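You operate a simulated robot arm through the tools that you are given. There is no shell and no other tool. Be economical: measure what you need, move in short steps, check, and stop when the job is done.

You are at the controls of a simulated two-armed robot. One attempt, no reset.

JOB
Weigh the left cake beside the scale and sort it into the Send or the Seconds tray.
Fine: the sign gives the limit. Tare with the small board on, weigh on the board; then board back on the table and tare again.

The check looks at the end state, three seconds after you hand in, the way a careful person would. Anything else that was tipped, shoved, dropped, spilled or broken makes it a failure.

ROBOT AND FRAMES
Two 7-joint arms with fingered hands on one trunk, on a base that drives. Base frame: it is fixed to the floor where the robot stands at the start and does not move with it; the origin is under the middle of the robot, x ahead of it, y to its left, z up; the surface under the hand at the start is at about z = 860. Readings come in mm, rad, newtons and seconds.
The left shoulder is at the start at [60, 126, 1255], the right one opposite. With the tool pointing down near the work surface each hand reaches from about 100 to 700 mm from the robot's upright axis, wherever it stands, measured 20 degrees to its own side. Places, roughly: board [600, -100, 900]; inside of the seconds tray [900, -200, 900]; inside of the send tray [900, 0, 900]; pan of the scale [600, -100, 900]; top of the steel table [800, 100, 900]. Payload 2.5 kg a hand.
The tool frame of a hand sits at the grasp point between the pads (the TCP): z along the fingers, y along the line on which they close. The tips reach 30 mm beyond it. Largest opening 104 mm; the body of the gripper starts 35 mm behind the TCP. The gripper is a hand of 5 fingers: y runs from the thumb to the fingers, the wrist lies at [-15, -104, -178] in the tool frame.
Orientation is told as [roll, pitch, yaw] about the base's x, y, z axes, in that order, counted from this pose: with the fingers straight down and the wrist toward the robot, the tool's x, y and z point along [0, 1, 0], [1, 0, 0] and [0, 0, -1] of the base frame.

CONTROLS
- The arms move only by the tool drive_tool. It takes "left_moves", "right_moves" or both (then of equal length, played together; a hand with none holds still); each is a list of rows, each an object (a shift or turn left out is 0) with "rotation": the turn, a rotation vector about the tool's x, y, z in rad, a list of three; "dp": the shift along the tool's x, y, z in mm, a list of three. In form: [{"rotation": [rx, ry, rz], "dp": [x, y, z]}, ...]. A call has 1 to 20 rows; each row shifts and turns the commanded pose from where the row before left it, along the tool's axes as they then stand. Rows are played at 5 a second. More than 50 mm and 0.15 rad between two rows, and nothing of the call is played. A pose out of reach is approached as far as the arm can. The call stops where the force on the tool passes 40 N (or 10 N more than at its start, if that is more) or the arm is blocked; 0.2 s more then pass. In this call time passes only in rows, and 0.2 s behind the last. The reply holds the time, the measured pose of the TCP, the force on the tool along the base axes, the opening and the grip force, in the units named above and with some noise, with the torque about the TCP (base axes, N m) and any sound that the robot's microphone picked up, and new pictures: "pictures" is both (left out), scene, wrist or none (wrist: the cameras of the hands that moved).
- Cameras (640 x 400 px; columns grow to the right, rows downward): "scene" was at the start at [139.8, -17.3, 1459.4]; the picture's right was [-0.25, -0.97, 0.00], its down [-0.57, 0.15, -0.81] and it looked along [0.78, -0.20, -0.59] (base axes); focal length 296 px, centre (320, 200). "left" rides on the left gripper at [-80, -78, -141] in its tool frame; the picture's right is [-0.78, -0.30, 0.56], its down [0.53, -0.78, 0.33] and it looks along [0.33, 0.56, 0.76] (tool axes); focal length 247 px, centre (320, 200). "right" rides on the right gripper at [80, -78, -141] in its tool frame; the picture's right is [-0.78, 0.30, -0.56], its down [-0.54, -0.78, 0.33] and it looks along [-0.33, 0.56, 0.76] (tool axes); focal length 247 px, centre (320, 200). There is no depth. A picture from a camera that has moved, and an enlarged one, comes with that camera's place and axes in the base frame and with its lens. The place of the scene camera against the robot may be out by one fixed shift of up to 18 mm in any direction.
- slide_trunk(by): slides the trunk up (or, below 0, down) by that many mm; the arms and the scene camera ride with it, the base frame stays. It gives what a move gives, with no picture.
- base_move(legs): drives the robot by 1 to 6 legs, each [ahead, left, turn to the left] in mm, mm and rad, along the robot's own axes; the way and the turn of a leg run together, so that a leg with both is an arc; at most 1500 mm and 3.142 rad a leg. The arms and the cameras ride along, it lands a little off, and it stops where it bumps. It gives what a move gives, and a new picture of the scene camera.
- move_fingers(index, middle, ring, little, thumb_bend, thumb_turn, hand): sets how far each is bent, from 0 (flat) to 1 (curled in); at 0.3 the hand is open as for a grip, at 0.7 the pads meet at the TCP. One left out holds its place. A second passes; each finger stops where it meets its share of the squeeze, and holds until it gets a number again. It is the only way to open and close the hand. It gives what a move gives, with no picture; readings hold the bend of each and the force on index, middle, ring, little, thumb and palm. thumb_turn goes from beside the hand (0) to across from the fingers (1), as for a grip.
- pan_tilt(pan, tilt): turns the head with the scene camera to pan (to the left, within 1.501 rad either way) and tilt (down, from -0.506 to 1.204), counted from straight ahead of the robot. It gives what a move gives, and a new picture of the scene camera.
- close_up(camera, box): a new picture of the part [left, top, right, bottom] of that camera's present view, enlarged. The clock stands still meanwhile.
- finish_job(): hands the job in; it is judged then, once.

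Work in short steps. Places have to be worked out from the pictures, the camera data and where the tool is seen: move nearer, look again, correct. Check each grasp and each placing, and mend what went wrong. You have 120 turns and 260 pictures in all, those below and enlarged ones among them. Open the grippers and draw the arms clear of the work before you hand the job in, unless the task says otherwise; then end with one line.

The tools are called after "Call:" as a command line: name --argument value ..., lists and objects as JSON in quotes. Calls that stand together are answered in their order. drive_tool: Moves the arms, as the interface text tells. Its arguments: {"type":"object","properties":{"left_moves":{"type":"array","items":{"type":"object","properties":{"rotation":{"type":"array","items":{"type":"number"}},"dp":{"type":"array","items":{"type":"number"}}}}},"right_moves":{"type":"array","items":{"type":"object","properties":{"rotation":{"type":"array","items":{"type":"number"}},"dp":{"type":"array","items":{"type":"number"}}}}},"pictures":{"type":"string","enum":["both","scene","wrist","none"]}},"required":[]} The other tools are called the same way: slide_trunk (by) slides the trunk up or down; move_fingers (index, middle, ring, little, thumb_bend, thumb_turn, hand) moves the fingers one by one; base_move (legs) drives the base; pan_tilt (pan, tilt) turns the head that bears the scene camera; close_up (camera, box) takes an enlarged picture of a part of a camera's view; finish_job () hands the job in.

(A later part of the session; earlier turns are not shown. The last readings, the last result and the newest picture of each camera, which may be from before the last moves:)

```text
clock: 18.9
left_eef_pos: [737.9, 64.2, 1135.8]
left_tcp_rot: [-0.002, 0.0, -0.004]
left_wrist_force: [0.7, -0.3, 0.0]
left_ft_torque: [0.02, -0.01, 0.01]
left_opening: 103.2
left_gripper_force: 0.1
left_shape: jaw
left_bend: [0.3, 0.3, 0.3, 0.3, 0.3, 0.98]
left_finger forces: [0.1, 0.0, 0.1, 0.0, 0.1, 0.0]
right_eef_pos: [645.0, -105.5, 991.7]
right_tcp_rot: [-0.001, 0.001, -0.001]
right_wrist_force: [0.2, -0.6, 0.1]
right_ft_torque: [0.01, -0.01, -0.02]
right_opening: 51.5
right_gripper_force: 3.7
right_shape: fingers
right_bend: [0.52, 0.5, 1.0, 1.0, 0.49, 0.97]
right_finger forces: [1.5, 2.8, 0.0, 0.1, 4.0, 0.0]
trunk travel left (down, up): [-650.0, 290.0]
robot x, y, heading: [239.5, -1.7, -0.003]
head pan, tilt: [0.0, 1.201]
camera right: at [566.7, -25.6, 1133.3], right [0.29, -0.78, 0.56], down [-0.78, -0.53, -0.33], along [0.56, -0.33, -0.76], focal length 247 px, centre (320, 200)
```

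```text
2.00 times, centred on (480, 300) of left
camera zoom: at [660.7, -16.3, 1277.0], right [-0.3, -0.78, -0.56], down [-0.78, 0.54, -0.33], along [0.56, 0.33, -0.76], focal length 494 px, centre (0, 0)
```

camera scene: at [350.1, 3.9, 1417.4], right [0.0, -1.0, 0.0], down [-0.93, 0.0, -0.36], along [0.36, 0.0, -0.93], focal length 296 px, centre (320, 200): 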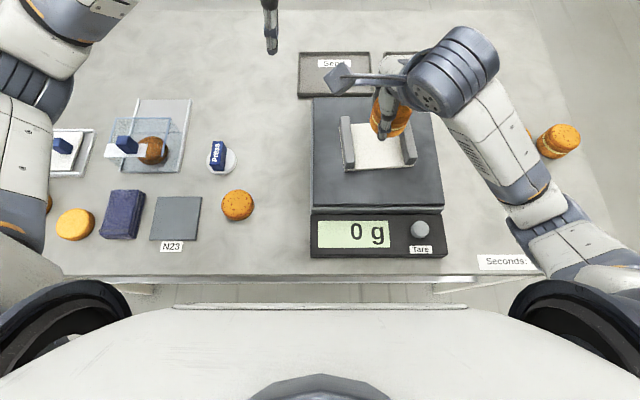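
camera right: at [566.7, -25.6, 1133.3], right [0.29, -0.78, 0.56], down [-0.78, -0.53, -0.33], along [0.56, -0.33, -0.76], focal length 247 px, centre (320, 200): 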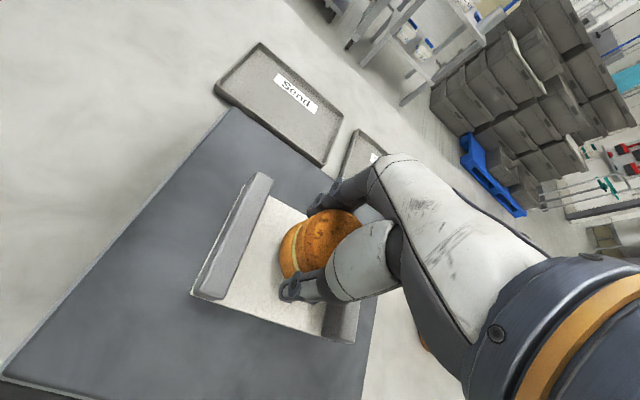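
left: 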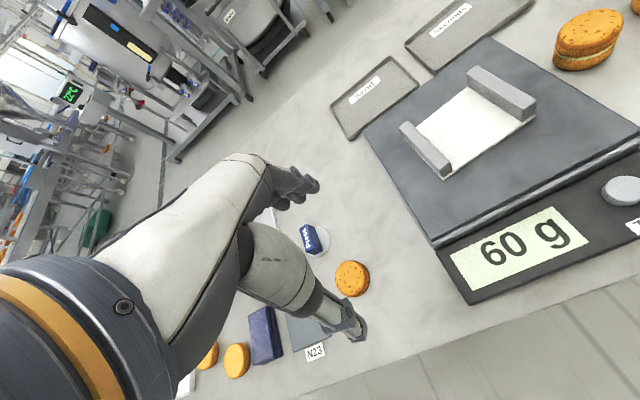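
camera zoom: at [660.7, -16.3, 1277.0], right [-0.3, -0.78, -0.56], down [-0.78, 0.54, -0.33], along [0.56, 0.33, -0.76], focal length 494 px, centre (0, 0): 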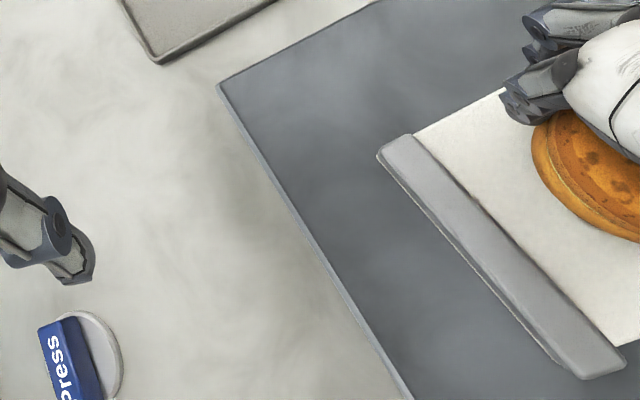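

The cake is ~10 mm too far right; shift left and descend to contact in small steps.

Call:
drive_tool --right_moves '[{"dp": [10, -5, 0]}, {"dp": [0, 0, 10]}, {"dp": [0, 0, 5]}]' --pictures "none"

Call:
close_up --camera "scene" --box '[310, 90, 450, 250]'

```text
clock: 19.7
left_eef_pos: [738.3, 64.4, 1136.6]
left_tcp_rot: [0.0, 0.001, -0.003]
left_wrist_force: [0.4, 0.0, 0.5]
left_ft_torque: [-0.02, -0.02, 0.01]
left_opening: 103.7
left_gripper_force: 0.1
left_shape: jaw
left_bend: [0.3, 0.3, 0.3, 0.3, 0.3, 0.98]
left_finger forces: [0.0, 0.1, 0.1, 0.0, 0.1, 0.1]
right_eef_pos: [640.3, -96.0, 977.5]
right_tcp_rot: [0.001, 0.0, -0.001]
right_wrist_force: [-0.9, -0.4, -0.6]
right_ft_torque: [0.0, 0.03, 0.0]
right_opening: 51.3
right_gripper_force: 4.2
right_shape: fingers
right_bend: [0.52, 0.5, 1.0, 1.0, 0.49, 0.97]
right_finger forces: [1.4, 2.9, 0.0, 0.0, 4.0, 0.1]
trunk travel left (down, up): [-650.0, 290.0]
robot x, y, heading: [243.0, 1.3, -0.005]
head pan, tilt: [0.0, 1.201]
```

```text
2.50 times, centred on (380, 170) of scene
camera zoom: at [350.1, 3.7, 1417.4], right [0.0, -1.0, 0.0], down [-0.93, 0.0, -0.36], along [0.36, 0.0, -0.93], focal length 740 px, centre (170, 275)
```

zoom: 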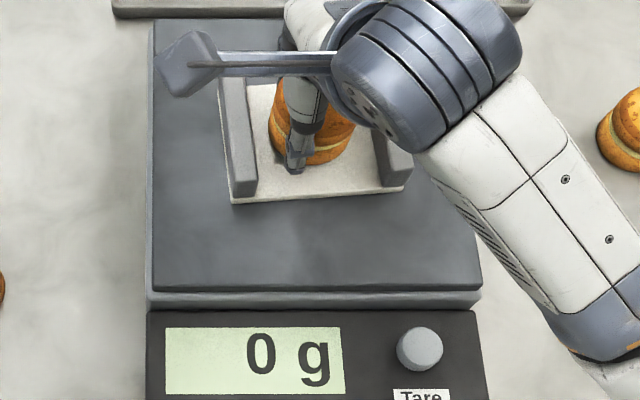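

Well between the rails now. Continue down by small steps watching force.

Call:
drive_tool --right_moves '[{"dp": [0, 0, 3]}, {"dp": [0, 0, 3]}, {"dp": [0, 0, 2]}]' --pictures "none"

Call:
close_up --camera "scene" --box '[310, 90, 450, 250]'

```text
clock: 20.5
left_eef_pos: [738.1, 64.6, 1135.2]
left_tcp_rot: [0.001, -0.001, -0.004]
left_wrist_force: [0.7, -0.1, 0.0]
left_ft_torque: [0.0, -0.01, 0.0]
left_opening: 103.4
left_gripper_force: 0.0
left_shape: jaw
left_bend: [0.3, 0.3, 0.3, 0.3, 0.3, 0.98]
left_finger forces: [0.0, 0.0, 0.0, 0.0, 0.1, 0.1]
right_eef_pos: [639.2, -95.8, 970.5]
right_tcp_rot: [0.0, -0.002, -0.001]
right_wrist_force: [0.1, 0.0, 2.7]
right_ft_torque: [-0.04, -0.12, -0.01]
right_opening: 51.4
right_gripper_force: 5.0
right_shape: fingers
right_bend: [0.52, 0.5, 1.0, 1.0, 0.49, 0.97]
right_finger forces: [1.4, 3.5, 0.2, 0.1, 4.8, 0.0]
trunk travel left (down, up): [-650.0, 290.0]
robot x, y, heading: [240.1, 0.2, -0.007]
head pan, tilt: [0.0, 1.201]
```

```text
2.50 times, centred on (380, 170) of scene
camera zoom: at [349.7, 3.8, 1417.5], right [0.0, -1.0, 0.0], down [-0.93, 0.0, -0.36], along [0.36, 0.0, -0.93], focal length 740 px, centre (170, 275)
```

zoom: 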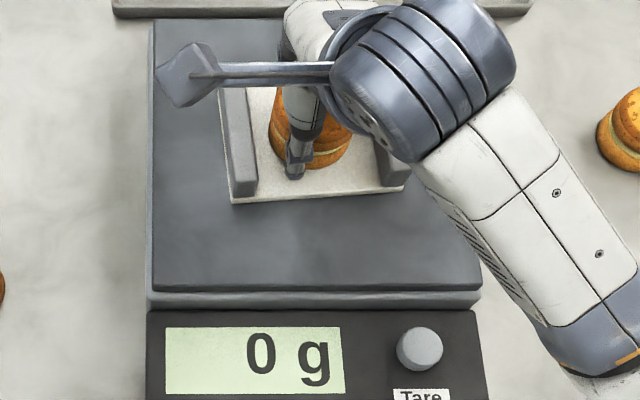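

Contact (2.7 N). Release gradually.

Call:
move_fingers --hand "right" --index 0.44 --middle 0.44 --thumb_bend 0.44

Call:
move_fingers --hand "right" --index 0.32 --middle 0.32 --thumb_bend 0.32

Call:
close_up --camera "scene" --box '[310, 90, 450, 250]'

Call:
close_up --camera "right" --box '[140, 100, 440, 380]'

```text
clock: 21.5
left_eef_pos: [738.0, 64.2, 1135.5]
left_tcp_rot: [0.0, -0.001, -0.003]
left_wrist_force: [0.2, -0.2, -0.7]
left_ft_torque: [0.01, -0.03, -0.01]
left_opening: 103.9
left_gripper_force: 0.1
left_shape: jaw
left_bend: [0.3, 0.3, 0.3, 0.3, 0.3, 0.98]
left_finger forces: [0.0, 0.0, 0.0, 0.0, 0.0, 0.0]
right_eef_pos: [640.0, -96.6, 968.8]
right_tcp_rot: [0.001, 0.002, 0.0]
right_wrist_force: [-0.1, -0.3, 1.3]
right_ft_torque: [-0.03, -0.01, 0.05]
right_opening: 67.0
right_gripper_force: 1.7
right_shape: fingers
right_bend: [0.44, 0.44, 1.0, 1.0, 0.44, 0.97]
right_finger forces: [0.0, 0.0, 2.5, 0.0, 0.0, 0.0]
trunk travel left (down, up): [-650.0, 290.0]
robot x, y, heading: [241.9, -1.9, -0.0]
head pan, tilt: [0.0, 1.201]
```

```text
clock: 22.5
left_eef_pos: [738.3, 64.5, 1135.3]
left_tcp_rot: [-0.001, 0.001, -0.004]
left_wrist_force: [-0.4, -0.2, 0.4]
left_ft_torque: [0.0, 0.01, 0.03]
left_opening: 103.7
left_gripper_force: 0.1
left_shape: jaw
left_bend: [0.3, 0.3, 0.3, 0.3, 0.3, 0.98]
left_finger forces: [0.0, 0.0, 0.0, 0.0, 0.1, 0.1]
right_eef_pos: [639.1, -95.9, 969.8]
right_tcp_rot: [0.001, 0.0, -0.003]
right_wrist_force: [-0.6, 0.6, 0.9]
right_ft_torque: [-0.04, -0.04, 0.02]
right_opening: 97.9
right_gripper_force: 1.3
right_shape: fingers
right_bend: [0.32, 0.32, 1.0, 1.0, 0.32, 0.97]
right_finger forces: [0.1, 0.0, 2.4, 0.1, 0.0, 0.1]
trunk travel left (down, up): [-650.0, 290.0]
robot x, y, heading: [238.2, -1.2, -0.005]
head pan, tilt: [0.0, 1.201]
```

```text
2.50 times, centred on (380, 170) of scene
camera zoom: at [350.0, 3.7, 1417.4], right [0.0, -1.0, 0.0], down [-0.93, 0.0, -0.36], along [0.36, 0.0, -0.93], focal length 740 px, centre (170, 275)
```

zoom: 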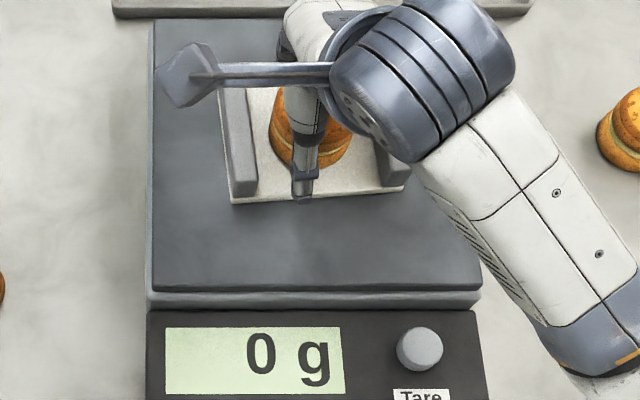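

```text
1.43 times, centred on (290, 240) of right
camera zoom: at [562.6, -17.2, 1111.2], right [0.29, -0.78, 0.56], down [-0.78, -0.53, -0.33], along [0.56, -0.34, -0.76], focal length 353 px, centre (363, 143)
```

zoom: 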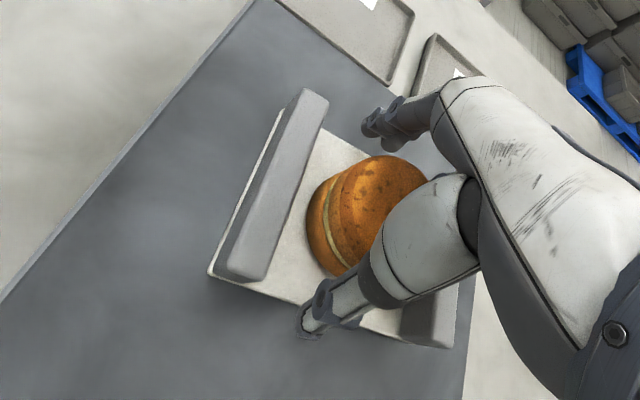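

The cake stands on the board, the curled ring finger just touches its top. Raise straight up and away.

Call:
drive_tool --right_moves '[{"dp": [0, 0, -8]}, {"dp": [0, 0, -30]}, {"dp": [0, 0, -45]}, {"dp": [-40, 0, -10]}, {"dp": [-48, 0, 0]}]' --pictures "scene"

Call:
close_up --camera "scene" --box '[290, 90, 480, 270]'

```text
clock: 23.7
left_eef_pos: [737.7, 63.5, 1134.8]
left_tcp_rot: [0.001, 0.001, -0.002]
left_wrist_force: [0.4, -0.7, 0.5]
left_ft_torque: [0.0, 0.01, 0.03]
left_opening: 103.8
left_gripper_force: 0.0
left_shape: jaw
left_bend: [0.3, 0.3, 0.3, 0.3, 0.3, 0.98]
left_finger forces: [0.0, 0.0, 0.1, 0.1, 0.0, 0.0]
right_eef_pos: [639.9, -185.8, 1061.0]
right_tcp_rot: [-0.001, 0.0, -0.001]
right_wrist_force: [1.1, -0.7, -1.0]
right_ft_torque: [-0.01, 0.01, -0.01]
right_opening: 98.1
right_gripper_force: 0.2
right_shape: fingers
right_bend: [0.32, 0.32, 1.0, 1.0, 0.32, 0.97]
right_finger forces: [0.0, 0.0, 0.0, 0.0, 0.0, 0.0]
trunk travel left (down, up): [-650.0, 290.0]
robot x, y, heading: [239.7, 1.9, -0.001]
head pan, tilt: [0.0, 1.201]
camera scene: at [349.9, 3.0, 1417.4], right [0.0, -1.0, 0.0], down [-0.93, 0.0, -0.36], along [0.36, 0.0, -0.93], focal length 296 px, centre (320, 200)
```

scene: 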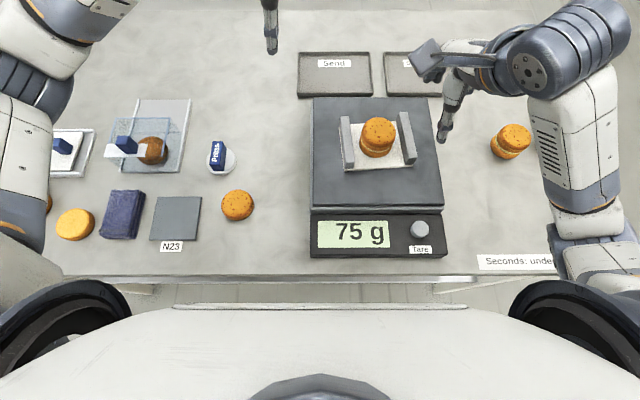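

```text
2.22 times, centred on (385, 180) of scene
camera zoom: at [349.9, 3.0, 1417.4], right [0.0, -1.0, 0.0], down [-0.93, 0.0, -0.36], along [0.36, 0.0, -0.93], focal length 658 px, centre (176, 244)
```

zoom: 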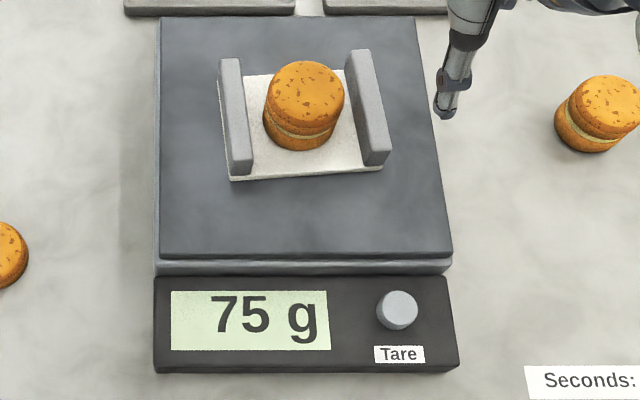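

Reads 75 g. I'll move back above the cake and confirm the reading is settled before taking it off.

Call:
drive_tool --right_moves '[{"dp": [45, 0, 0]}, {"dp": [45, 0, 0]}, {"dp": [0, 0, 25]}]' --pictures "wrist"

Call:
close_up --camera "scene" --box '[290, 90, 480, 270]'

```text
clock: 24.5
left_eef_pos: [739.2, 63.4, 1135.7]
left_tcp_rot: [0.001, 0.001, -0.002]
left_wrist_force: [-0.3, 0.3, -0.2]
left_ft_torque: [-0.01, -0.02, -0.02]
left_opening: 103.7
left_gripper_force: 0.1
left_shape: jaw
left_bend: [0.3, 0.3, 0.3, 0.3, 0.3, 0.98]
left_finger forces: [0.0, 0.0, 0.0, 0.0, 0.1, 0.0]
right_eef_pos: [640.8, -92.5, 1035.8]
right_tcp_rot: [0.001, 0.0, 0.0]
right_wrist_force: [0.2, -0.6, 0.9]
right_ft_torque: [-0.03, -0.03, 0.01]
right_opening: 97.8
right_gripper_force: 0.0
right_shape: fingers
right_bend: [0.32, 0.32, 1.0, 1.0, 0.32, 0.97]
right_finger forces: [0.1, 0.0, 0.0, 0.0, 0.0, 0.0]
trunk travel left (down, up): [-650.0, 290.0]
robot x, y, heading: [239.7, 2.1, 0.003]
head pan, tilt: [0.0, 1.201]
camera right: at [562.2, -13.8, 1178.7], right [0.29, -0.78, 0.56], down [-0.78, -0.53, -0.33], along [0.55, -0.34, -0.76], focal length 247 px, centre (320, 200)
```

right: 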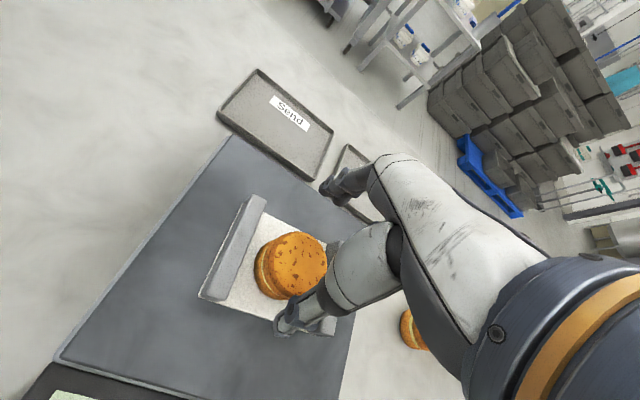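

```text
2.22 times, centred on (385, 180) of scene
camera zoom: at [349.9, 3.4, 1417.4], right [0.0, -1.0, 0.0], down [-0.93, 0.0, -0.36], along [0.36, 0.0, -0.93], focal length 658 px, centre (176, 244)
```

zoom: 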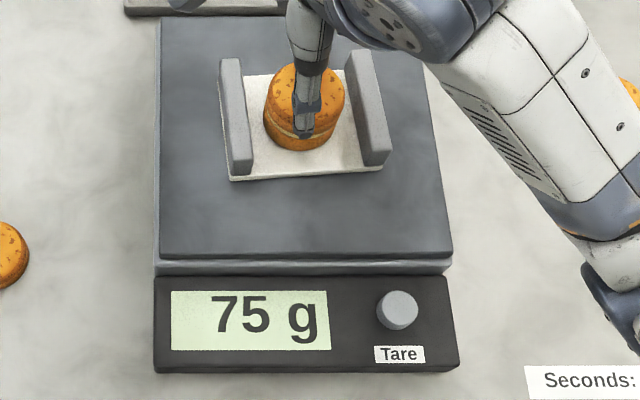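

75 g, stable: it goes to Seconds. Descend and regrasp.

Call:
drive_tool --right_moves '[{"dp": [-3, 0, 25]}, {"dp": [0, 0, 25]}, {"dp": [0, 0, 12]}]' --pictures "wrist"

Call:
move_fingers --hand "right" --index 0.47 --middle 0.47 --thumb_bend 0.47

Call:
move_fingers --hand "right" --index 0.54 --middle 0.53 --thumb_bend 0.53

```text
clock: 25.3
left_eef_pos: [738.1, 63.6, 1135.6]
left_tcp_rot: [-0.001, -0.002, -0.003]
left_wrist_force: [0.4, 0.1, 0.2]
left_ft_torque: [0.02, 0.0, 0.02]
left_opening: 103.8
left_gripper_force: 0.1
left_shape: jaw
left_bend: [0.3, 0.3, 0.3, 0.3, 0.3, 0.98]
left_finger forces: [0.0, 0.0, 0.0, 0.0, 0.0, 0.0]
right_eef_pos: [640.0, -97.8, 973.9]
right_tcp_rot: [-0.001, 0.001, -0.002]
right_wrist_force: [-1.2, 0.4, -0.3]
right_ft_torque: [0.0, 0.0, 0.03]
right_opening: 97.8
right_gripper_force: 0.0
right_shape: fingers
right_bend: [0.32, 0.32, 1.0, 1.0, 0.32, 0.97]
right_finger forces: [0.0, 0.0, 0.0, 0.1, 0.1, 0.0]
trunk travel left (down, up): [-650.0, 290.0]
robot x, y, heading: [240.4, 3.1, -0.006]
head pan, tilt: [0.0, 1.201]
camera right: at [562.5, -18.2, 1117.5], right [0.29, -0.78, 0.56], down [-0.78, -0.53, -0.33], along [0.56, -0.34, -0.76], focal length 247 px, centre (320, 200)
```

right: 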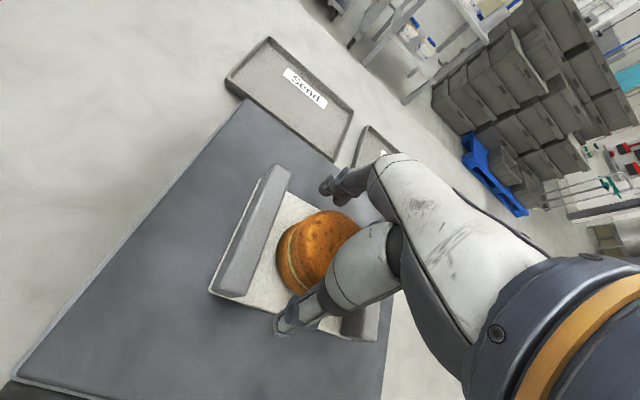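

```text
clock: 26.3
left_eef_pos: [738.3, 63.2, 1136.2]
left_tcp_rot: [0.0, 0.002, -0.003]
left_wrist_force: [0.9, -0.4, -0.4]
left_ft_torque: [0.01, 0.01, 0.01]
left_opening: 103.9
left_gripper_force: 0.0
left_shape: jaw
left_bend: [0.3, 0.3, 0.3, 0.3, 0.3, 0.98]
left_finger forces: [0.1, 0.0, 0.0, 0.0, 0.1, 0.0]
right_eef_pos: [640.0, -97.3, 976.3]
right_tcp_rot: [-0.001, 0.001, -0.001]
right_wrist_force: [0.3, -0.2, -0.5]
right_ft_torque: [0.0, 0.04, 0.03]
right_opening: 60.5
right_gripper_force: 0.6
right_shape: fingers
right_bend: [0.47, 0.47, 1.0, 1.0, 0.47, 0.97]
right_finger forces: [0.0, 0.1, 0.1, 0.1, 0.1, 0.0]
trunk travel left (down, up): [-650.0, 290.0]
robot x, y, heading: [238.4, 2.4, -0.005]
head pan, tilt: [0.0, 1.201]
```

```text
clock: 27.3
left_eef_pos: [738.1, 64.0, 1135.4]
left_tcp_rot: [0.0, 0.001, -0.004]
left_wrist_force: [0.5, -1.1, 0.1]
left_ft_torque: [0.05, -0.01, 0.02]
left_opening: 103.7
left_gripper_force: 0.0
left_shape: jaw
left_bend: [0.3, 0.3, 0.3, 0.3, 0.3, 0.98]
left_finger forces: [0.0, 0.1, 0.0, 0.0, 0.1, 0.1]
right_eef_pos: [641.0, -97.5, 974.8]
right_tcp_rot: [0.0, 0.002, -0.003]
right_wrist_force: [1.2, 0.1, 1.0]
right_ft_torque: [0.02, -0.07, 0.03]
right_opening: 52.7
right_gripper_force: 4.8
right_shape: fingers
right_bend: [0.51, 0.49, 1.0, 1.0, 0.49, 0.97]
right_finger forces: [1.7, 3.3, 0.0, 0.0, 4.4, 0.0]
trunk travel left (down, up): [-650.0, 290.0]
robot x, y, heading: [242.0, 1.1, -0.005]
head pan, tilt: [0.0, 1.201]
```

Gripped. Lift, and carry toward the Seconds tray centre ≈ [876,-248].

Call:
drive_tool --right_moves '[{"dp": [0, 0, -10]}, {"dp": [0, 0, -35]}, {"dp": [0, 0, -40]}, {"dp": [-25, 40, 0]}, {"dp": [-25, 40, 0]}, {"dp": [-25, 40, 0]}, {"dp": [-25, 40, 0]}, {"dp": [-24, 38, 0]}, {"dp": [-22, 32, 0]}]' --pictures "both"

```text
clock: 29.3
left_eef_pos: [738.1, 64.0, 1135.4]
left_tcp_rot: [0.0, 0.001, -0.003]
left_wrist_force: [0.0, 0.0, 0.8]
left_ft_torque: [0.0, -0.03, 0.01]
left_opening: 103.7
left_gripper_force: 0.1
left_shape: jaw
left_bend: [0.3, 0.3, 0.3, 0.3, 0.3, 0.98]
left_finger forces: [0.0, 0.0, 0.0, 0.1, 0.1, 0.0]
right_eef_pos: [868.2, -243.4, 1058.6]
right_tcp_rot: [-0.001, 0.0, 0.001]
right_wrist_force: [0.1, 0.1, -0.9]
right_ft_torque: [0.01, 0.0, -0.01]
right_opening: 51.9
right_gripper_force: 4.4
right_shape: fingers
right_bend: [0.52, 0.5, 1.0, 1.0, 0.49, 0.97]
right_finger forces: [1.5, 2.8, 0.0, 0.0, 4.1, 0.0]
trunk travel left (down, up): [-650.0, 290.0]
robot x, y, heading: [239.2, -0.6, -0.001]
head pan, tilt: [0.0, 1.201]
camera scene: at [350.5, 3.6, 1417.3], right [0.0, -1.0, 0.0], down [-0.93, 0.0, -0.36], along [0.36, 0.0, -0.93], focal length 296 px, centre (320, 200)
camera right: at [790.5, -164.4, 1200.4], right [0.3, -0.78, 0.56], down [-0.78, -0.53, -0.33], along [0.56, -0.33, -0.76], focal length 247 px, centre (320, 200)
```

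scene: 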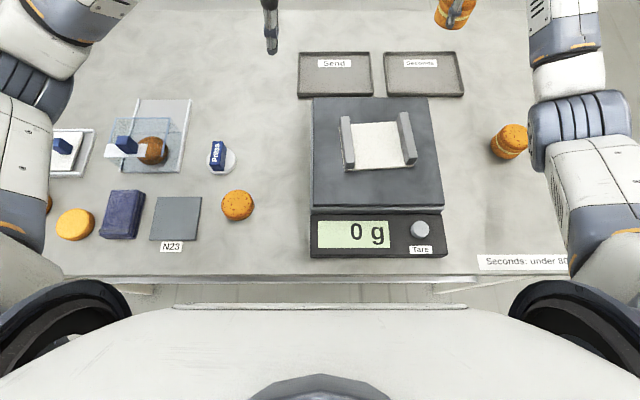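
right: 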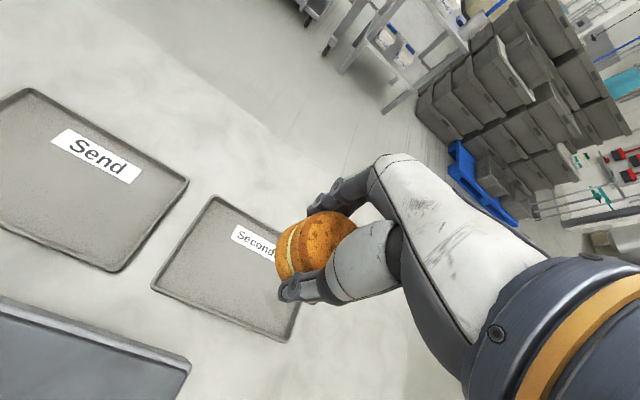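

Scale shows 0 g with only the board; the tray is at x 811–938, y −162…−337, and the cake is centred over it. Descend.

Call:
drive_tool --right_moves '[{"dp": [0, 0, 45]}, {"dp": [0, 0, 45]}, {"dp": [0, 0, 35]}]' --pictures "wrist"

```text
clock: 30.1
left_eef_pos: [738.4, 64.8, 1135.1]
left_tcp_rot: [-0.001, 0.0, -0.002]
left_wrist_force: [-0.6, 0.2, 0.7]
left_ft_torque: [-0.01, -0.02, -0.02]
left_opening: 104.1
left_gripper_force: 0.1
left_shape: jaw
left_bend: [0.3, 0.3, 0.3, 0.3, 0.3, 0.98]
left_finger forces: [0.1, 0.0, 0.0, 0.0, 0.0, 0.0]
right_eef_pos: [867.5, -243.0, 934.5]
right_tcp_rot: [0.001, 0.0, -0.004]
right_wrist_force: [0.4, -0.3, -1.1]
right_ft_torque: [-0.01, -0.01, -0.02]
right_opening: 51.9
right_gripper_force: 4.2
right_shape: fingers
right_bend: [0.52, 0.5, 1.0, 1.0, 0.49, 0.97]
right_finger forces: [1.5, 2.9, 0.0, 0.0, 4.0, 0.1]
trunk travel left (down, up): [-650.0, 290.0]
robot x, y, heading: [238.1, 0.9, -0.003]
head pan, tilt: [0.0, 1.201]
camera right: at [790.2, -164.2, 1076.4], right [0.29, -0.78, 0.56], down [-0.78, -0.53, -0.33], along [0.56, -0.34, -0.76], focal length 247 px, centre (320, 200)
```

right: 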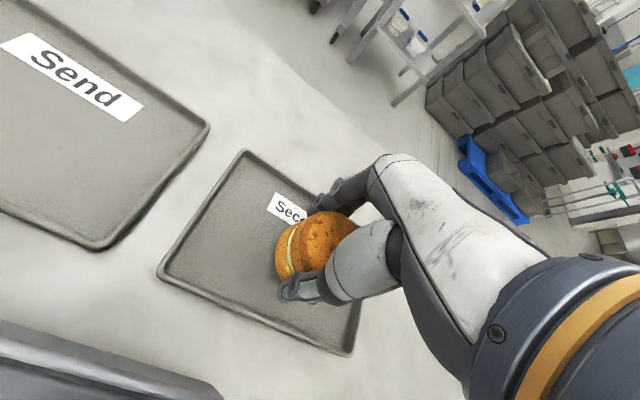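

Well inside the tray. Lower to contact with small steps.

Call:
drive_tool --right_moves '[{"dp": [0, 0, 10]}, {"dp": [0, 0, 6]}, {"dp": [0, 0, 4]}, {"dp": [0, 0, 3]}]' --pictures "wrist"

```text
clock: 31.1
left_eef_pos: [738.5, 65.2, 1136.0]
left_tcp_rot: [0.0, 0.0, -0.005]
left_wrist_force: [-0.8, -0.6, 0.0]
left_ft_torque: [-0.03, 0.01, 0.04]
left_opening: 103.7
left_gripper_force: 0.1
left_shape: jaw
left_bend: [0.3, 0.3, 0.3, 0.3, 0.3, 0.98]
left_finger forces: [0.1, 0.0, 0.1, 0.0, 0.1, 0.0]
right_eef_pos: [869.4, -243.1, 912.7]
right_tcp_rot: [0.0, 0.001, -0.001]
right_wrist_force: [-0.3, 0.4, -0.2]
right_ft_torque: [0.0, -0.01, -0.02]
right_opening: 51.9
right_gripper_force: 3.6
right_shape: fingers
right_bend: [0.52, 0.5, 1.0, 1.0, 0.49, 0.97]
right_finger forces: [1.5, 2.8, 0.0, 0.0, 4.2, 0.0]
trunk travel left (down, up): [-650.0, 290.0]
robot x, y, heading: [239.2, 1.3, -0.004]
head pan, tilt: [0.0, 1.201]
camera right: at [791.8, -163.9, 1054.0], right [0.29, -0.78, 0.56], down [-0.78, -0.53, -0.33], along [0.56, -0.34, -0.76], focal length 247 px, centre (320, 200)
```

right: 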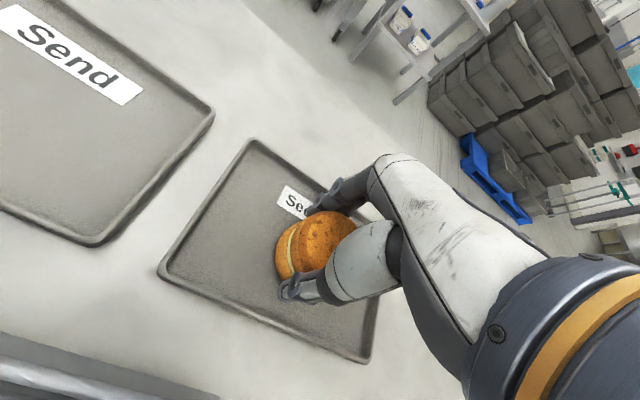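

No contact yet; continue in 2 mm steps.

Call:
drive_tool --right_moves '[{"dp": [0, 0, 2]}, {"dp": [0, 0, 2]}, {"dp": [0, 0, 2]}]' --pictures "none"

```text
clock: 31.9
left_eef_pos: [737.4, 64.5, 1136.1]
left_tcp_rot: [0.001, 0.001, -0.003]
left_wrist_force: [0.3, 0.1, 0.1]
left_ft_torque: [0.02, -0.07, 0.01]
left_opening: 103.9
left_gripper_force: 0.1
left_shape: jaw
left_bend: [0.3, 0.3, 0.3, 0.3, 0.3, 0.98]
left_finger forces: [0.0, 0.0, 0.0, 0.0, 0.0, 0.0]
right_eef_pos: [869.9, -243.5, 907.1]
right_tcp_rot: [-0.001, -0.003, -0.003]
right_wrist_force: [-0.2, 1.3, 6.3]
right_ft_torque: [0.05, -0.14, 0.01]
right_opening: 51.7
right_gripper_force: 4.4
right_shape: fingers
right_bend: [0.52, 0.5, 1.0, 1.0, 0.49, 0.97]
right_finger forces: [1.6, 3.5, 0.0, 0.1, 4.7, 0.0]
trunk travel left (down, up): [-650.0, 290.0]
robot x, y, heading: [239.8, -3.9, 0.001]
head pan, tilt: [0.0, 1.201]
```

Touching down (6 N). Release moderately, then lift straight up.

Call:
move_fingers --hand "right" --index 0.46 --middle 0.46 --thumb_bend 0.46

Call:
move_fingers --hand "right" --index 0.38 --middle 0.38 --thumb_bend 0.38

Call:
drive_tool --right_moves '[{"dp": [0, 0, -5]}, {"dp": [0, 0, -20]}, {"dp": [0, 0, -40]}, {"dp": [0, 0, -45]}]' --pictures "wrist"

```text
clock: 32.9
left_eef_pos: [739.0, 64.5, 1135.6]
left_tcp_rot: [0.001, 0.001, -0.004]
left_wrist_force: [0.4, 0.6, 0.6]
left_ft_torque: [-0.01, 0.01, 0.0]
left_opening: 104.1
left_gripper_force: 0.0
left_shape: jaw
left_bend: [0.3, 0.3, 0.3, 0.3, 0.3, 0.98]
left_finger forces: [0.0, 0.0, 0.0, 0.0, 0.1, 0.0]
right_eef_pos: [869.6, -244.4, 906.2]
right_tcp_rot: [0.001, -0.001, -0.001]
right_wrist_force: [0.2, 0.1, 0.5]
right_ft_torque: [-0.01, -0.01, 0.01]
right_opening: 62.0
right_gripper_force: 0.5
right_shape: fingers
right_bend: [0.46, 0.46, 1.0, 1.0, 0.46, 0.97]
right_finger forces: [0.0, 0.0, 0.0, 0.0, 0.1, 0.0]
trunk travel left (down, up): [-650.0, 290.0]
robot x, y, heading: [240.3, 1.9, -0.0]
head pan, tilt: [0.0, 1.201]
```

```text
clock: 33.9
left_eef_pos: [738.2, 64.2, 1135.9]
left_tcp_rot: [0.0, 0.0, -0.003]
left_wrist_force: [1.5, -0.9, 0.7]
left_ft_torque: [-0.01, 0.01, 0.01]
left_opening: 103.8
left_gripper_force: 0.0
left_shape: jaw
left_bend: [0.3, 0.3, 0.3, 0.3, 0.3, 0.98]
left_finger forces: [0.1, 0.0, 0.0, 0.0, 0.0, 0.1]
right_eef_pos: [869.5, -244.0, 906.0]
right_tcp_rot: [0.0, 0.0, -0.002]
right_wrist_force: [0.0, 0.5, 0.4]
right_ft_torque: [-0.01, 0.0, 0.02]
right_opening: 82.6
right_gripper_force: 0.1
right_shape: fingers
right_bend: [0.38, 0.38, 1.0, 1.0, 0.38, 0.97]
right_finger forces: [0.0, 0.1, 0.1, 0.0, 0.0, 0.0]
trunk travel left (down, up): [-650.0, 290.0]
robot x, y, heading: [238.3, -0.9, -0.006]
head pan, tilt: [0.0, 1.201]
```

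```text
clock: 34.9
left_eef_pos: [738.2, 63.6, 1135.5]
left_tcp_rot: [0.0, -0.001, -0.004]
left_wrist_force: [0.1, -0.1, -0.9]
left_ft_torque: [0.0, -0.01, -0.01]
left_opening: 103.7
left_gripper_force: 0.1
left_shape: jaw
left_bend: [0.3, 0.3, 0.3, 0.3, 0.3, 0.98]
left_finger forces: [0.1, 0.0, 0.1, 0.0, 0.0, 0.0]
right_eef_pos: [869.9, -243.0, 1016.0]
right_tcp_rot: [0.001, 0.001, -0.002]
right_wrist_force: [0.2, 0.6, 0.8]
right_ft_torque: [0.02, -0.02, 0.01]
right_opening: 82.7
right_gripper_force: 0.1
right_shape: fingers
right_bend: [0.38, 0.38, 1.0, 1.0, 0.38, 0.97]
right_finger forces: [0.0, 0.1, 0.0, 0.0, 0.1, 0.1]
trunk travel left (down, up): [-650.0, 290.0]
robot x, y, heading: [237.6, 1.8, -0.002]
head pan, tilt: [0.0, 1.201]
camera right: at [792.7, -163.7, 1158.6], right [0.29, -0.78, 0.56], down [-0.78, -0.53, -0.33], along [0.55, -0.34, -0.76], focal length 247 px, centre (320, 200)
```

right: 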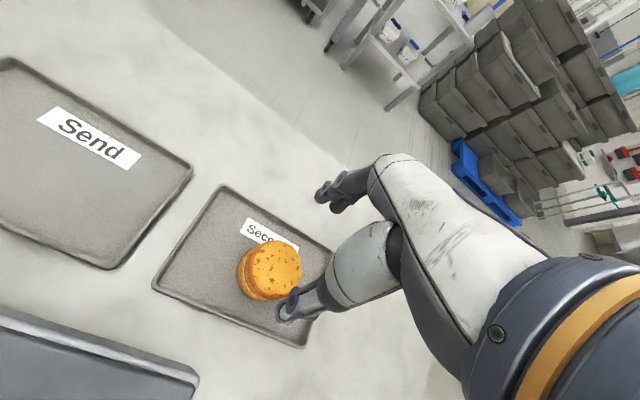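

The cake sits in the Seconds tray. Next, draw back over the table at height and rotate the hand 90° to pinch the board's right rail.

Call:
drive_tool --right_moves '[{"dp": [0, 0, -45]}, {"dp": [0, -20, -30]}, {"dp": [0, -48, 0]}, {"dp": [0, -48, 0]}, {"dp": [0, -48, 0]}, {"dp": [0, -48, 0]}, {"dp": [-10, -36, 0]}]' --pictures "none"

Call:
drive_tool --right_moves '[{"rotation": [0, 0, -0.1428]}, {"rotation": [0, 0, -0.1428]}, {"rotation": [0, 0, -0.1428]}, {"rotation": [0, 0, -0.1428]}, {"rotation": [0, 0, -0.1428]}, {"rotation": [0, 0, -0.1428]}, {"rotation": [0, 0, -0.1428]}, {"rotation": [0, 0, -0.1428]}, {"rotation": [0, 0, -0.1428]}, {"rotation": [0, 0, -0.1428]}, {"rotation": [0, 0, -0.1428]}]' --pictures "both"

Call:
move_fingers --hand "right" --index 0.3 --middle 0.3 --ring 0.3 --little 0.3 --thumb_bend 0.3

```text
clock: 36.5
left_eef_pos: [738.2, 64.0, 1135.0]
left_tcp_rot: [-0.001, -0.003, -0.002]
left_wrist_force: [-0.8, 0.6, 0.0]
left_ft_torque: [0.0, 0.01, 0.02]
left_opening: 103.5
left_gripper_force: 0.0
left_shape: jaw
left_bend: [0.3, 0.3, 0.3, 0.3, 0.3, 0.98]
left_finger forces: [0.0, 0.0, 0.0, 0.1, 0.0, 0.1]
right_eef_pos: [620.3, -256.5, 1090.7]
right_tcp_rot: [0.001, 0.002, -0.003]
right_wrist_force: [0.8, -0.5, 0.2]
right_ft_torque: [-0.02, 0.0, 0.03]
right_opening: 82.8
right_gripper_force: 0.0
right_shape: fingers
right_bend: [0.38, 0.38, 1.0, 1.0, 0.38, 0.97]
right_finger forces: [0.0, 0.1, 0.0, 0.0, 0.1, 0.0]
trunk travel left (down, up): [-650.0, 290.0]
robot x, y, heading: [240.2, -1.2, -0.0]
head pan, tilt: [0.0, 1.201]
```

```text
clock: 38.9
left_eef_pos: [738.1, 64.9, 1136.2]
left_tcp_rot: [-0.002, 0.0, -0.004]
left_wrist_force: [0.4, 0.0, 0.2]
left_ft_torque: [0.01, 0.03, 0.03]
left_opening: 104.0
left_gripper_force: 0.0
left_shape: jaw
left_bend: [0.3, 0.3, 0.3, 0.3, 0.3, 0.98]
left_finger forces: [0.0, 0.0, 0.0, 0.0, 0.0, 0.1]
right_eef_pos: [621.0, -253.5, 1090.0]
right_tcp_rot: [-0.002, 0.0, 1.571]
right_wrist_force: [0.6, -0.7, 0.0]
right_ft_torque: [-0.02, 0.02, -0.01]
right_opening: 82.8
right_gripper_force: 0.0
right_shape: fingers
right_bend: [0.38, 0.38, 1.0, 1.0, 0.38, 0.97]
right_finger forces: [0.1, 0.0, 0.0, 0.0, 0.0, 0.0]
trunk travel left (down, up): [-650.0, 290.0]
robot x, y, heading: [240.5, -2.0, -0.003]
head pan, tilt: [0.0, 1.201]
camera scene: at [350.3, 3.8, 1417.4], right [0.0, -1.0, 0.0], down [-0.93, 0.0, -0.36], along [0.36, 0.0, -0.93], focal length 296 px, centre (320, 200)
camera right: at [542.1, -331.8, 1232.8], right [0.78, 0.3, 0.56], down [0.54, -0.78, -0.33], along [0.33, 0.56, -0.76], focal length 247 px, centre (320, 200)
```

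scene: 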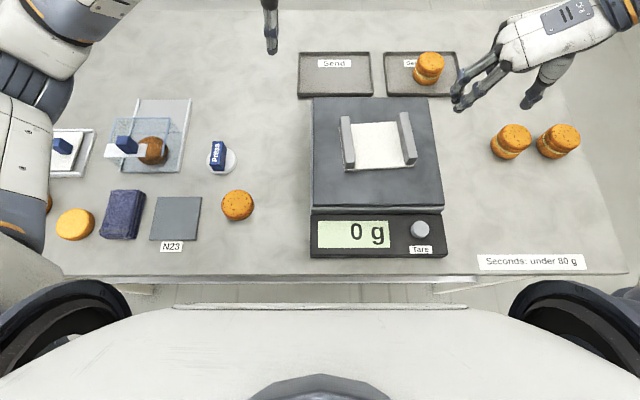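
right: 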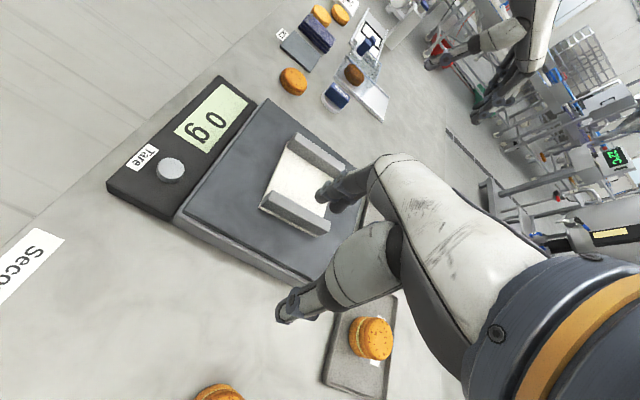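

```text
clock: 39.9
left_eef_pos: [737.3, 65.2, 1135.9]
left_tcp_rot: [0.0, 0.0, -0.003]
left_wrist_force: [-0.1, -0.3, -0.1]
left_ft_torque: [0.01, -0.03, -0.01]
left_opening: 103.7
left_gripper_force: 0.1
left_shape: jaw
left_bend: [0.3, 0.3, 0.3, 0.3, 0.3, 0.98]
left_finger forces: [0.1, 0.0, 0.0, 0.1, 0.0, 0.1]
right_eef_pos: [621.4, -253.7, 1091.2]
right_tcp_rot: [-0.001, 0.0, 1.569]
right_wrist_force: [1.2, 0.2, -0.2]
right_ft_torque: [0.01, 0.0, 0.01]
right_opening: 102.6
right_gripper_force: 0.0
right_shape: fingers
right_bend: [0.3, 0.3, 0.3, 0.3, 0.3, 0.97]
right_finger forces: [0.0, 0.1, 0.1, 0.1, 0.0, 0.0]
trunk travel left (down, up): [-650.0, 290.0]
robot x, y, heading: [237.8, -2.7, -0.007]
head pan, tilt: [0.0, 1.201]
```

Zoom on the rail to locate it from this camera.

Call:
close_up --camera "right" --box '[220, 100, 400, 260]'

```text
2.50 times, centred on (310, 180) of right
camera zoom: at [541.7, -331.6, 1232.9], right [0.78, 0.29, 0.56], down [0.53, -0.78, -0.33], along [0.34, 0.56, -0.76], focal length 617 px, centre (345, 250)
```

zoom: 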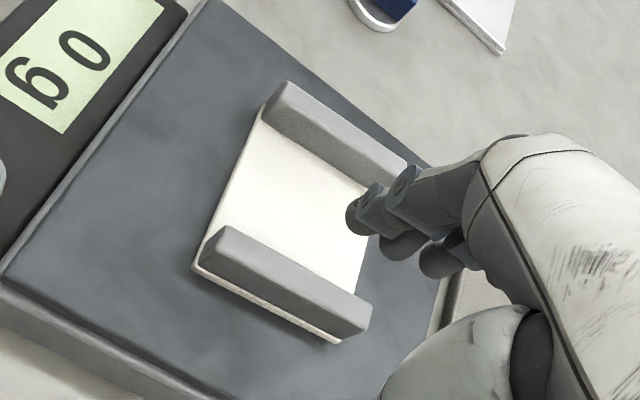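

Right rail: centre line y ≈ −160 at x 640, board yawed ~0.08 rad. Align and lower above the rail.

Call:
drive_tool --right_moves '[{"dp": [0, 45, 0], "rotation": [0, 0, -0.08]}, {"dp": [0, 45, 0]}, {"dp": [0, 4, 40]}, {"dp": [0, 0, 40]}]' --pictures "both"

Call:
close_up --camera "right" --box '[220, 100, 420, 360]'

Call:
close_up --camera "scene" --box '[310, 80, 470, 200]'

```text
clock: 40.9
left_eef_pos: [738.5, 62.8, 1135.0]
left_tcp_rot: [0.001, 0.002, -0.005]
left_wrist_force: [-0.8, -0.4, 0.9]
left_ft_torque: [-0.02, 0.01, -0.02]
left_opening: 103.6
left_gripper_force: 0.0
left_shape: jaw
left_bend: [0.3, 0.3, 0.3, 0.3, 0.3, 0.98]
left_finger forces: [0.0, 0.0, 0.0, 0.0, 0.1, 0.0]
right_eef_pos: [616.9, -159.0, 1008.9]
right_tcp_rot: [-0.002, 0.0, 1.649]
right_wrist_force: [-0.9, 0.3, -0.6]
right_ft_torque: [-0.02, 0.01, 0.03]
right_opening: 103.0
right_gripper_force: 0.1
right_shape: fingers
right_bend: [0.3, 0.3, 0.3, 0.3, 0.3, 0.97]
right_finger forces: [0.0, 0.1, 0.1, 0.0, 0.0, 0.1]
trunk travel left (down, up): [-650.0, 290.0]
robot x, y, heading: [240.9, 0.5, -0.003]
head pan, tilt: [0.0, 1.201]
camera scene: at [350.1, 3.7, 1417.4], right [0.0, -1.0, 0.0], down [-0.93, 0.0, -0.36], along [0.36, 0.0, -0.93], focal length 296 px, centre (320, 200)
camera right: at [543.6, -243.5, 1151.0], right [0.75, 0.35, 0.56], down [0.59, -0.73, -0.33], along [0.29, 0.58, -0.76], focal length 247 px, centre (320, 200)
```

scene: 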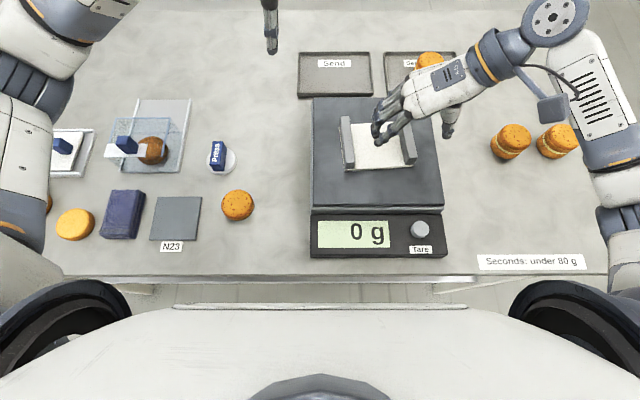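
right: 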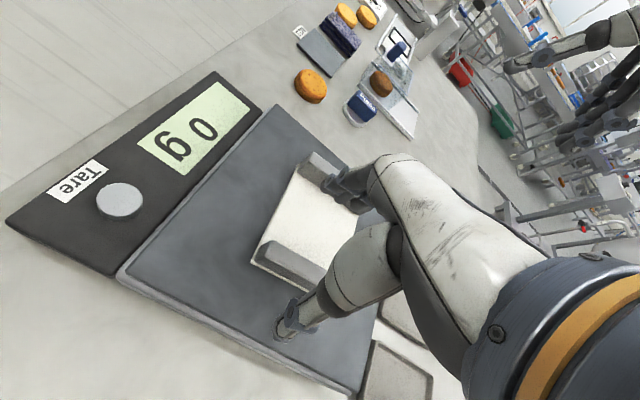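

```text
1.54 times, centred on (320, 230) of right
camera zoom: at [543.6, -243.5, 1151.0], right [0.75, 0.35, 0.56], down [0.59, -0.73, -0.33], along [0.29, 0.58, -0.76], focal length 380 px, centre (320, 154)
```

zoom: 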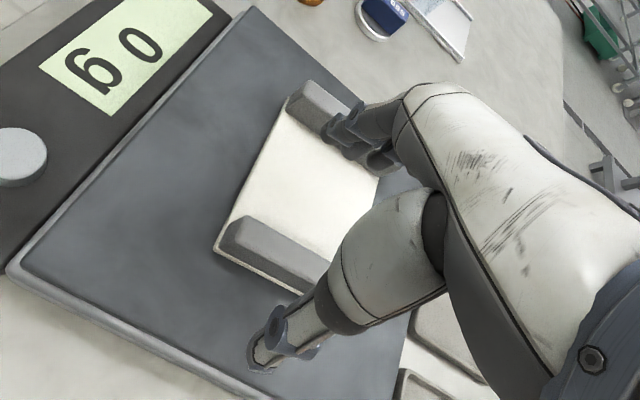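

```text
3.33 times, centred on (390, 140) of scene
camera zoom: at [350.1, 3.7, 1417.4], right [0.0, -1.0, 0.0], down [-0.93, 0.0, -0.36], along [0.36, 0.0, -0.93], focal length 987 px, centre (87, 400)
```

zoom: 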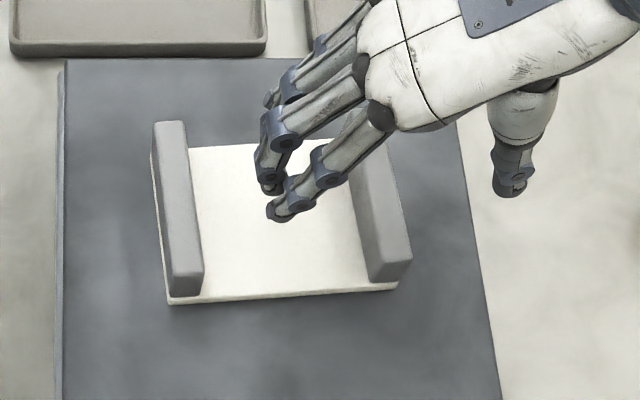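

I'll use thumb + index + middle at mid-rail, with ring and little curled. Shift to x≈642 and lower to just above.

Call:
move_fingers --hand "right" --ring 1 --little 1

Call:
drive_tool --right_moves '[{"dp": [-25, -5, 0]}, {"dp": [0, 0, 20]}, {"dp": [0, 0, 15]}]' --pictures "wrist"

Call:
close_up --camera "scene" --box '[310, 80, 470, 200]'

```text
clock: 41.9
left_eef_pos: [738.4, 64.3, 1134.8]
left_tcp_rot: [0.001, 0.001, -0.002]
left_wrist_force: [-0.4, -0.7, 0.2]
left_ft_torque: [0.0, 0.01, -0.01]
left_opening: 104.0
left_gripper_force: 0.1
left_shape: jaw
left_bend: [0.3, 0.3, 0.3, 0.3, 0.3, 0.98]
left_finger forces: [0.0, 0.0, 0.0, 0.0, 0.1, 0.0]
right_eef_pos: [616.6, -159.8, 1010.0]
right_tcp_rot: [0.0, 0.0, 1.647]
right_wrist_force: [-0.3, 0.0, 0.6]
right_ft_torque: [0.0, 0.01, -0.01]
right_opening: 103.1
right_gripper_force: 0.1
right_shape: fingers
right_bend: [0.3, 0.3, 1.0, 1.0, 0.3, 0.97]
right_finger forces: [0.0, 0.0, 0.1, 0.0, 0.0, 0.1]
trunk travel left (down, up): [-650.0, 290.0]
robot x, y, heading: [238.6, -3.9, -0.002]
head pan, tilt: [0.0, 1.201]
```

```text
clock: 42.7
left_eef_pos: [737.9, 63.9, 1135.2]
left_tcp_rot: [0.0, 0.001, -0.004]
left_wrist_force: [-0.5, 0.2, 0.1]
left_ft_torque: [0.01, 0.03, 0.02]
left_opening: 103.9
left_gripper_force: 0.2
left_shape: jaw
left_bend: [0.3, 0.3, 0.3, 0.3, 0.3, 0.98]
left_finger forces: [0.0, 0.0, 0.1, 0.0, 0.0, 0.1]
right_eef_pos: [645.2, -161.4, 974.9]
right_tcp_rot: [0.001, 0.002, 1.648]
right_wrist_force: [0.5, 0.3, 0.9]
right_ft_torque: [0.01, 0.0, 0.01]
right_opening: 103.0
right_gripper_force: 0.1
right_shape: fingers
right_bend: [0.3, 0.3, 1.0, 1.0, 0.3, 0.97]
right_finger forces: [0.0, 0.1, 0.0, 0.0, 0.0, 0.0]
trunk travel left (down, up): [-650.0, 290.0]
robot x, y, heading: [241.5, -0.9, -0.005]
head pan, tilt: [0.0, 1.201]
camera right: at [571.1, -246.5, 1117.7], right [0.75, 0.35, 0.56], down [0.59, -0.73, -0.33], along [0.29, 0.58, -0.76], focal length 247 px, centre (320, 200)
```

right: 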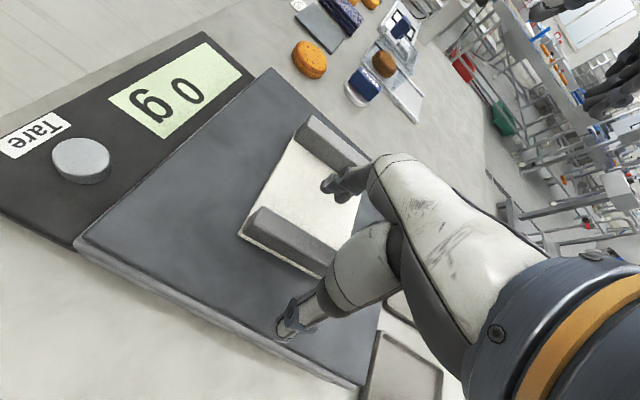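

```text
3.33 times, centred on (390, 140) of scene
camera zoom: at [350.3, 3.7, 1417.4], right [0.0, -1.0, 0.0], down [-0.93, 0.0, -0.36], along [0.36, 0.0, -0.93], focal length 987 px, centre (87, 400)
```

zoom: 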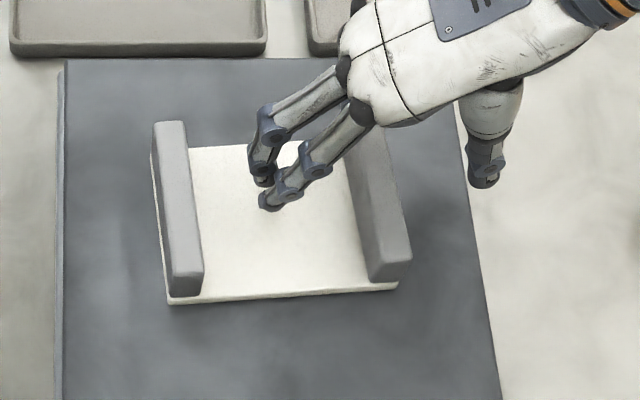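

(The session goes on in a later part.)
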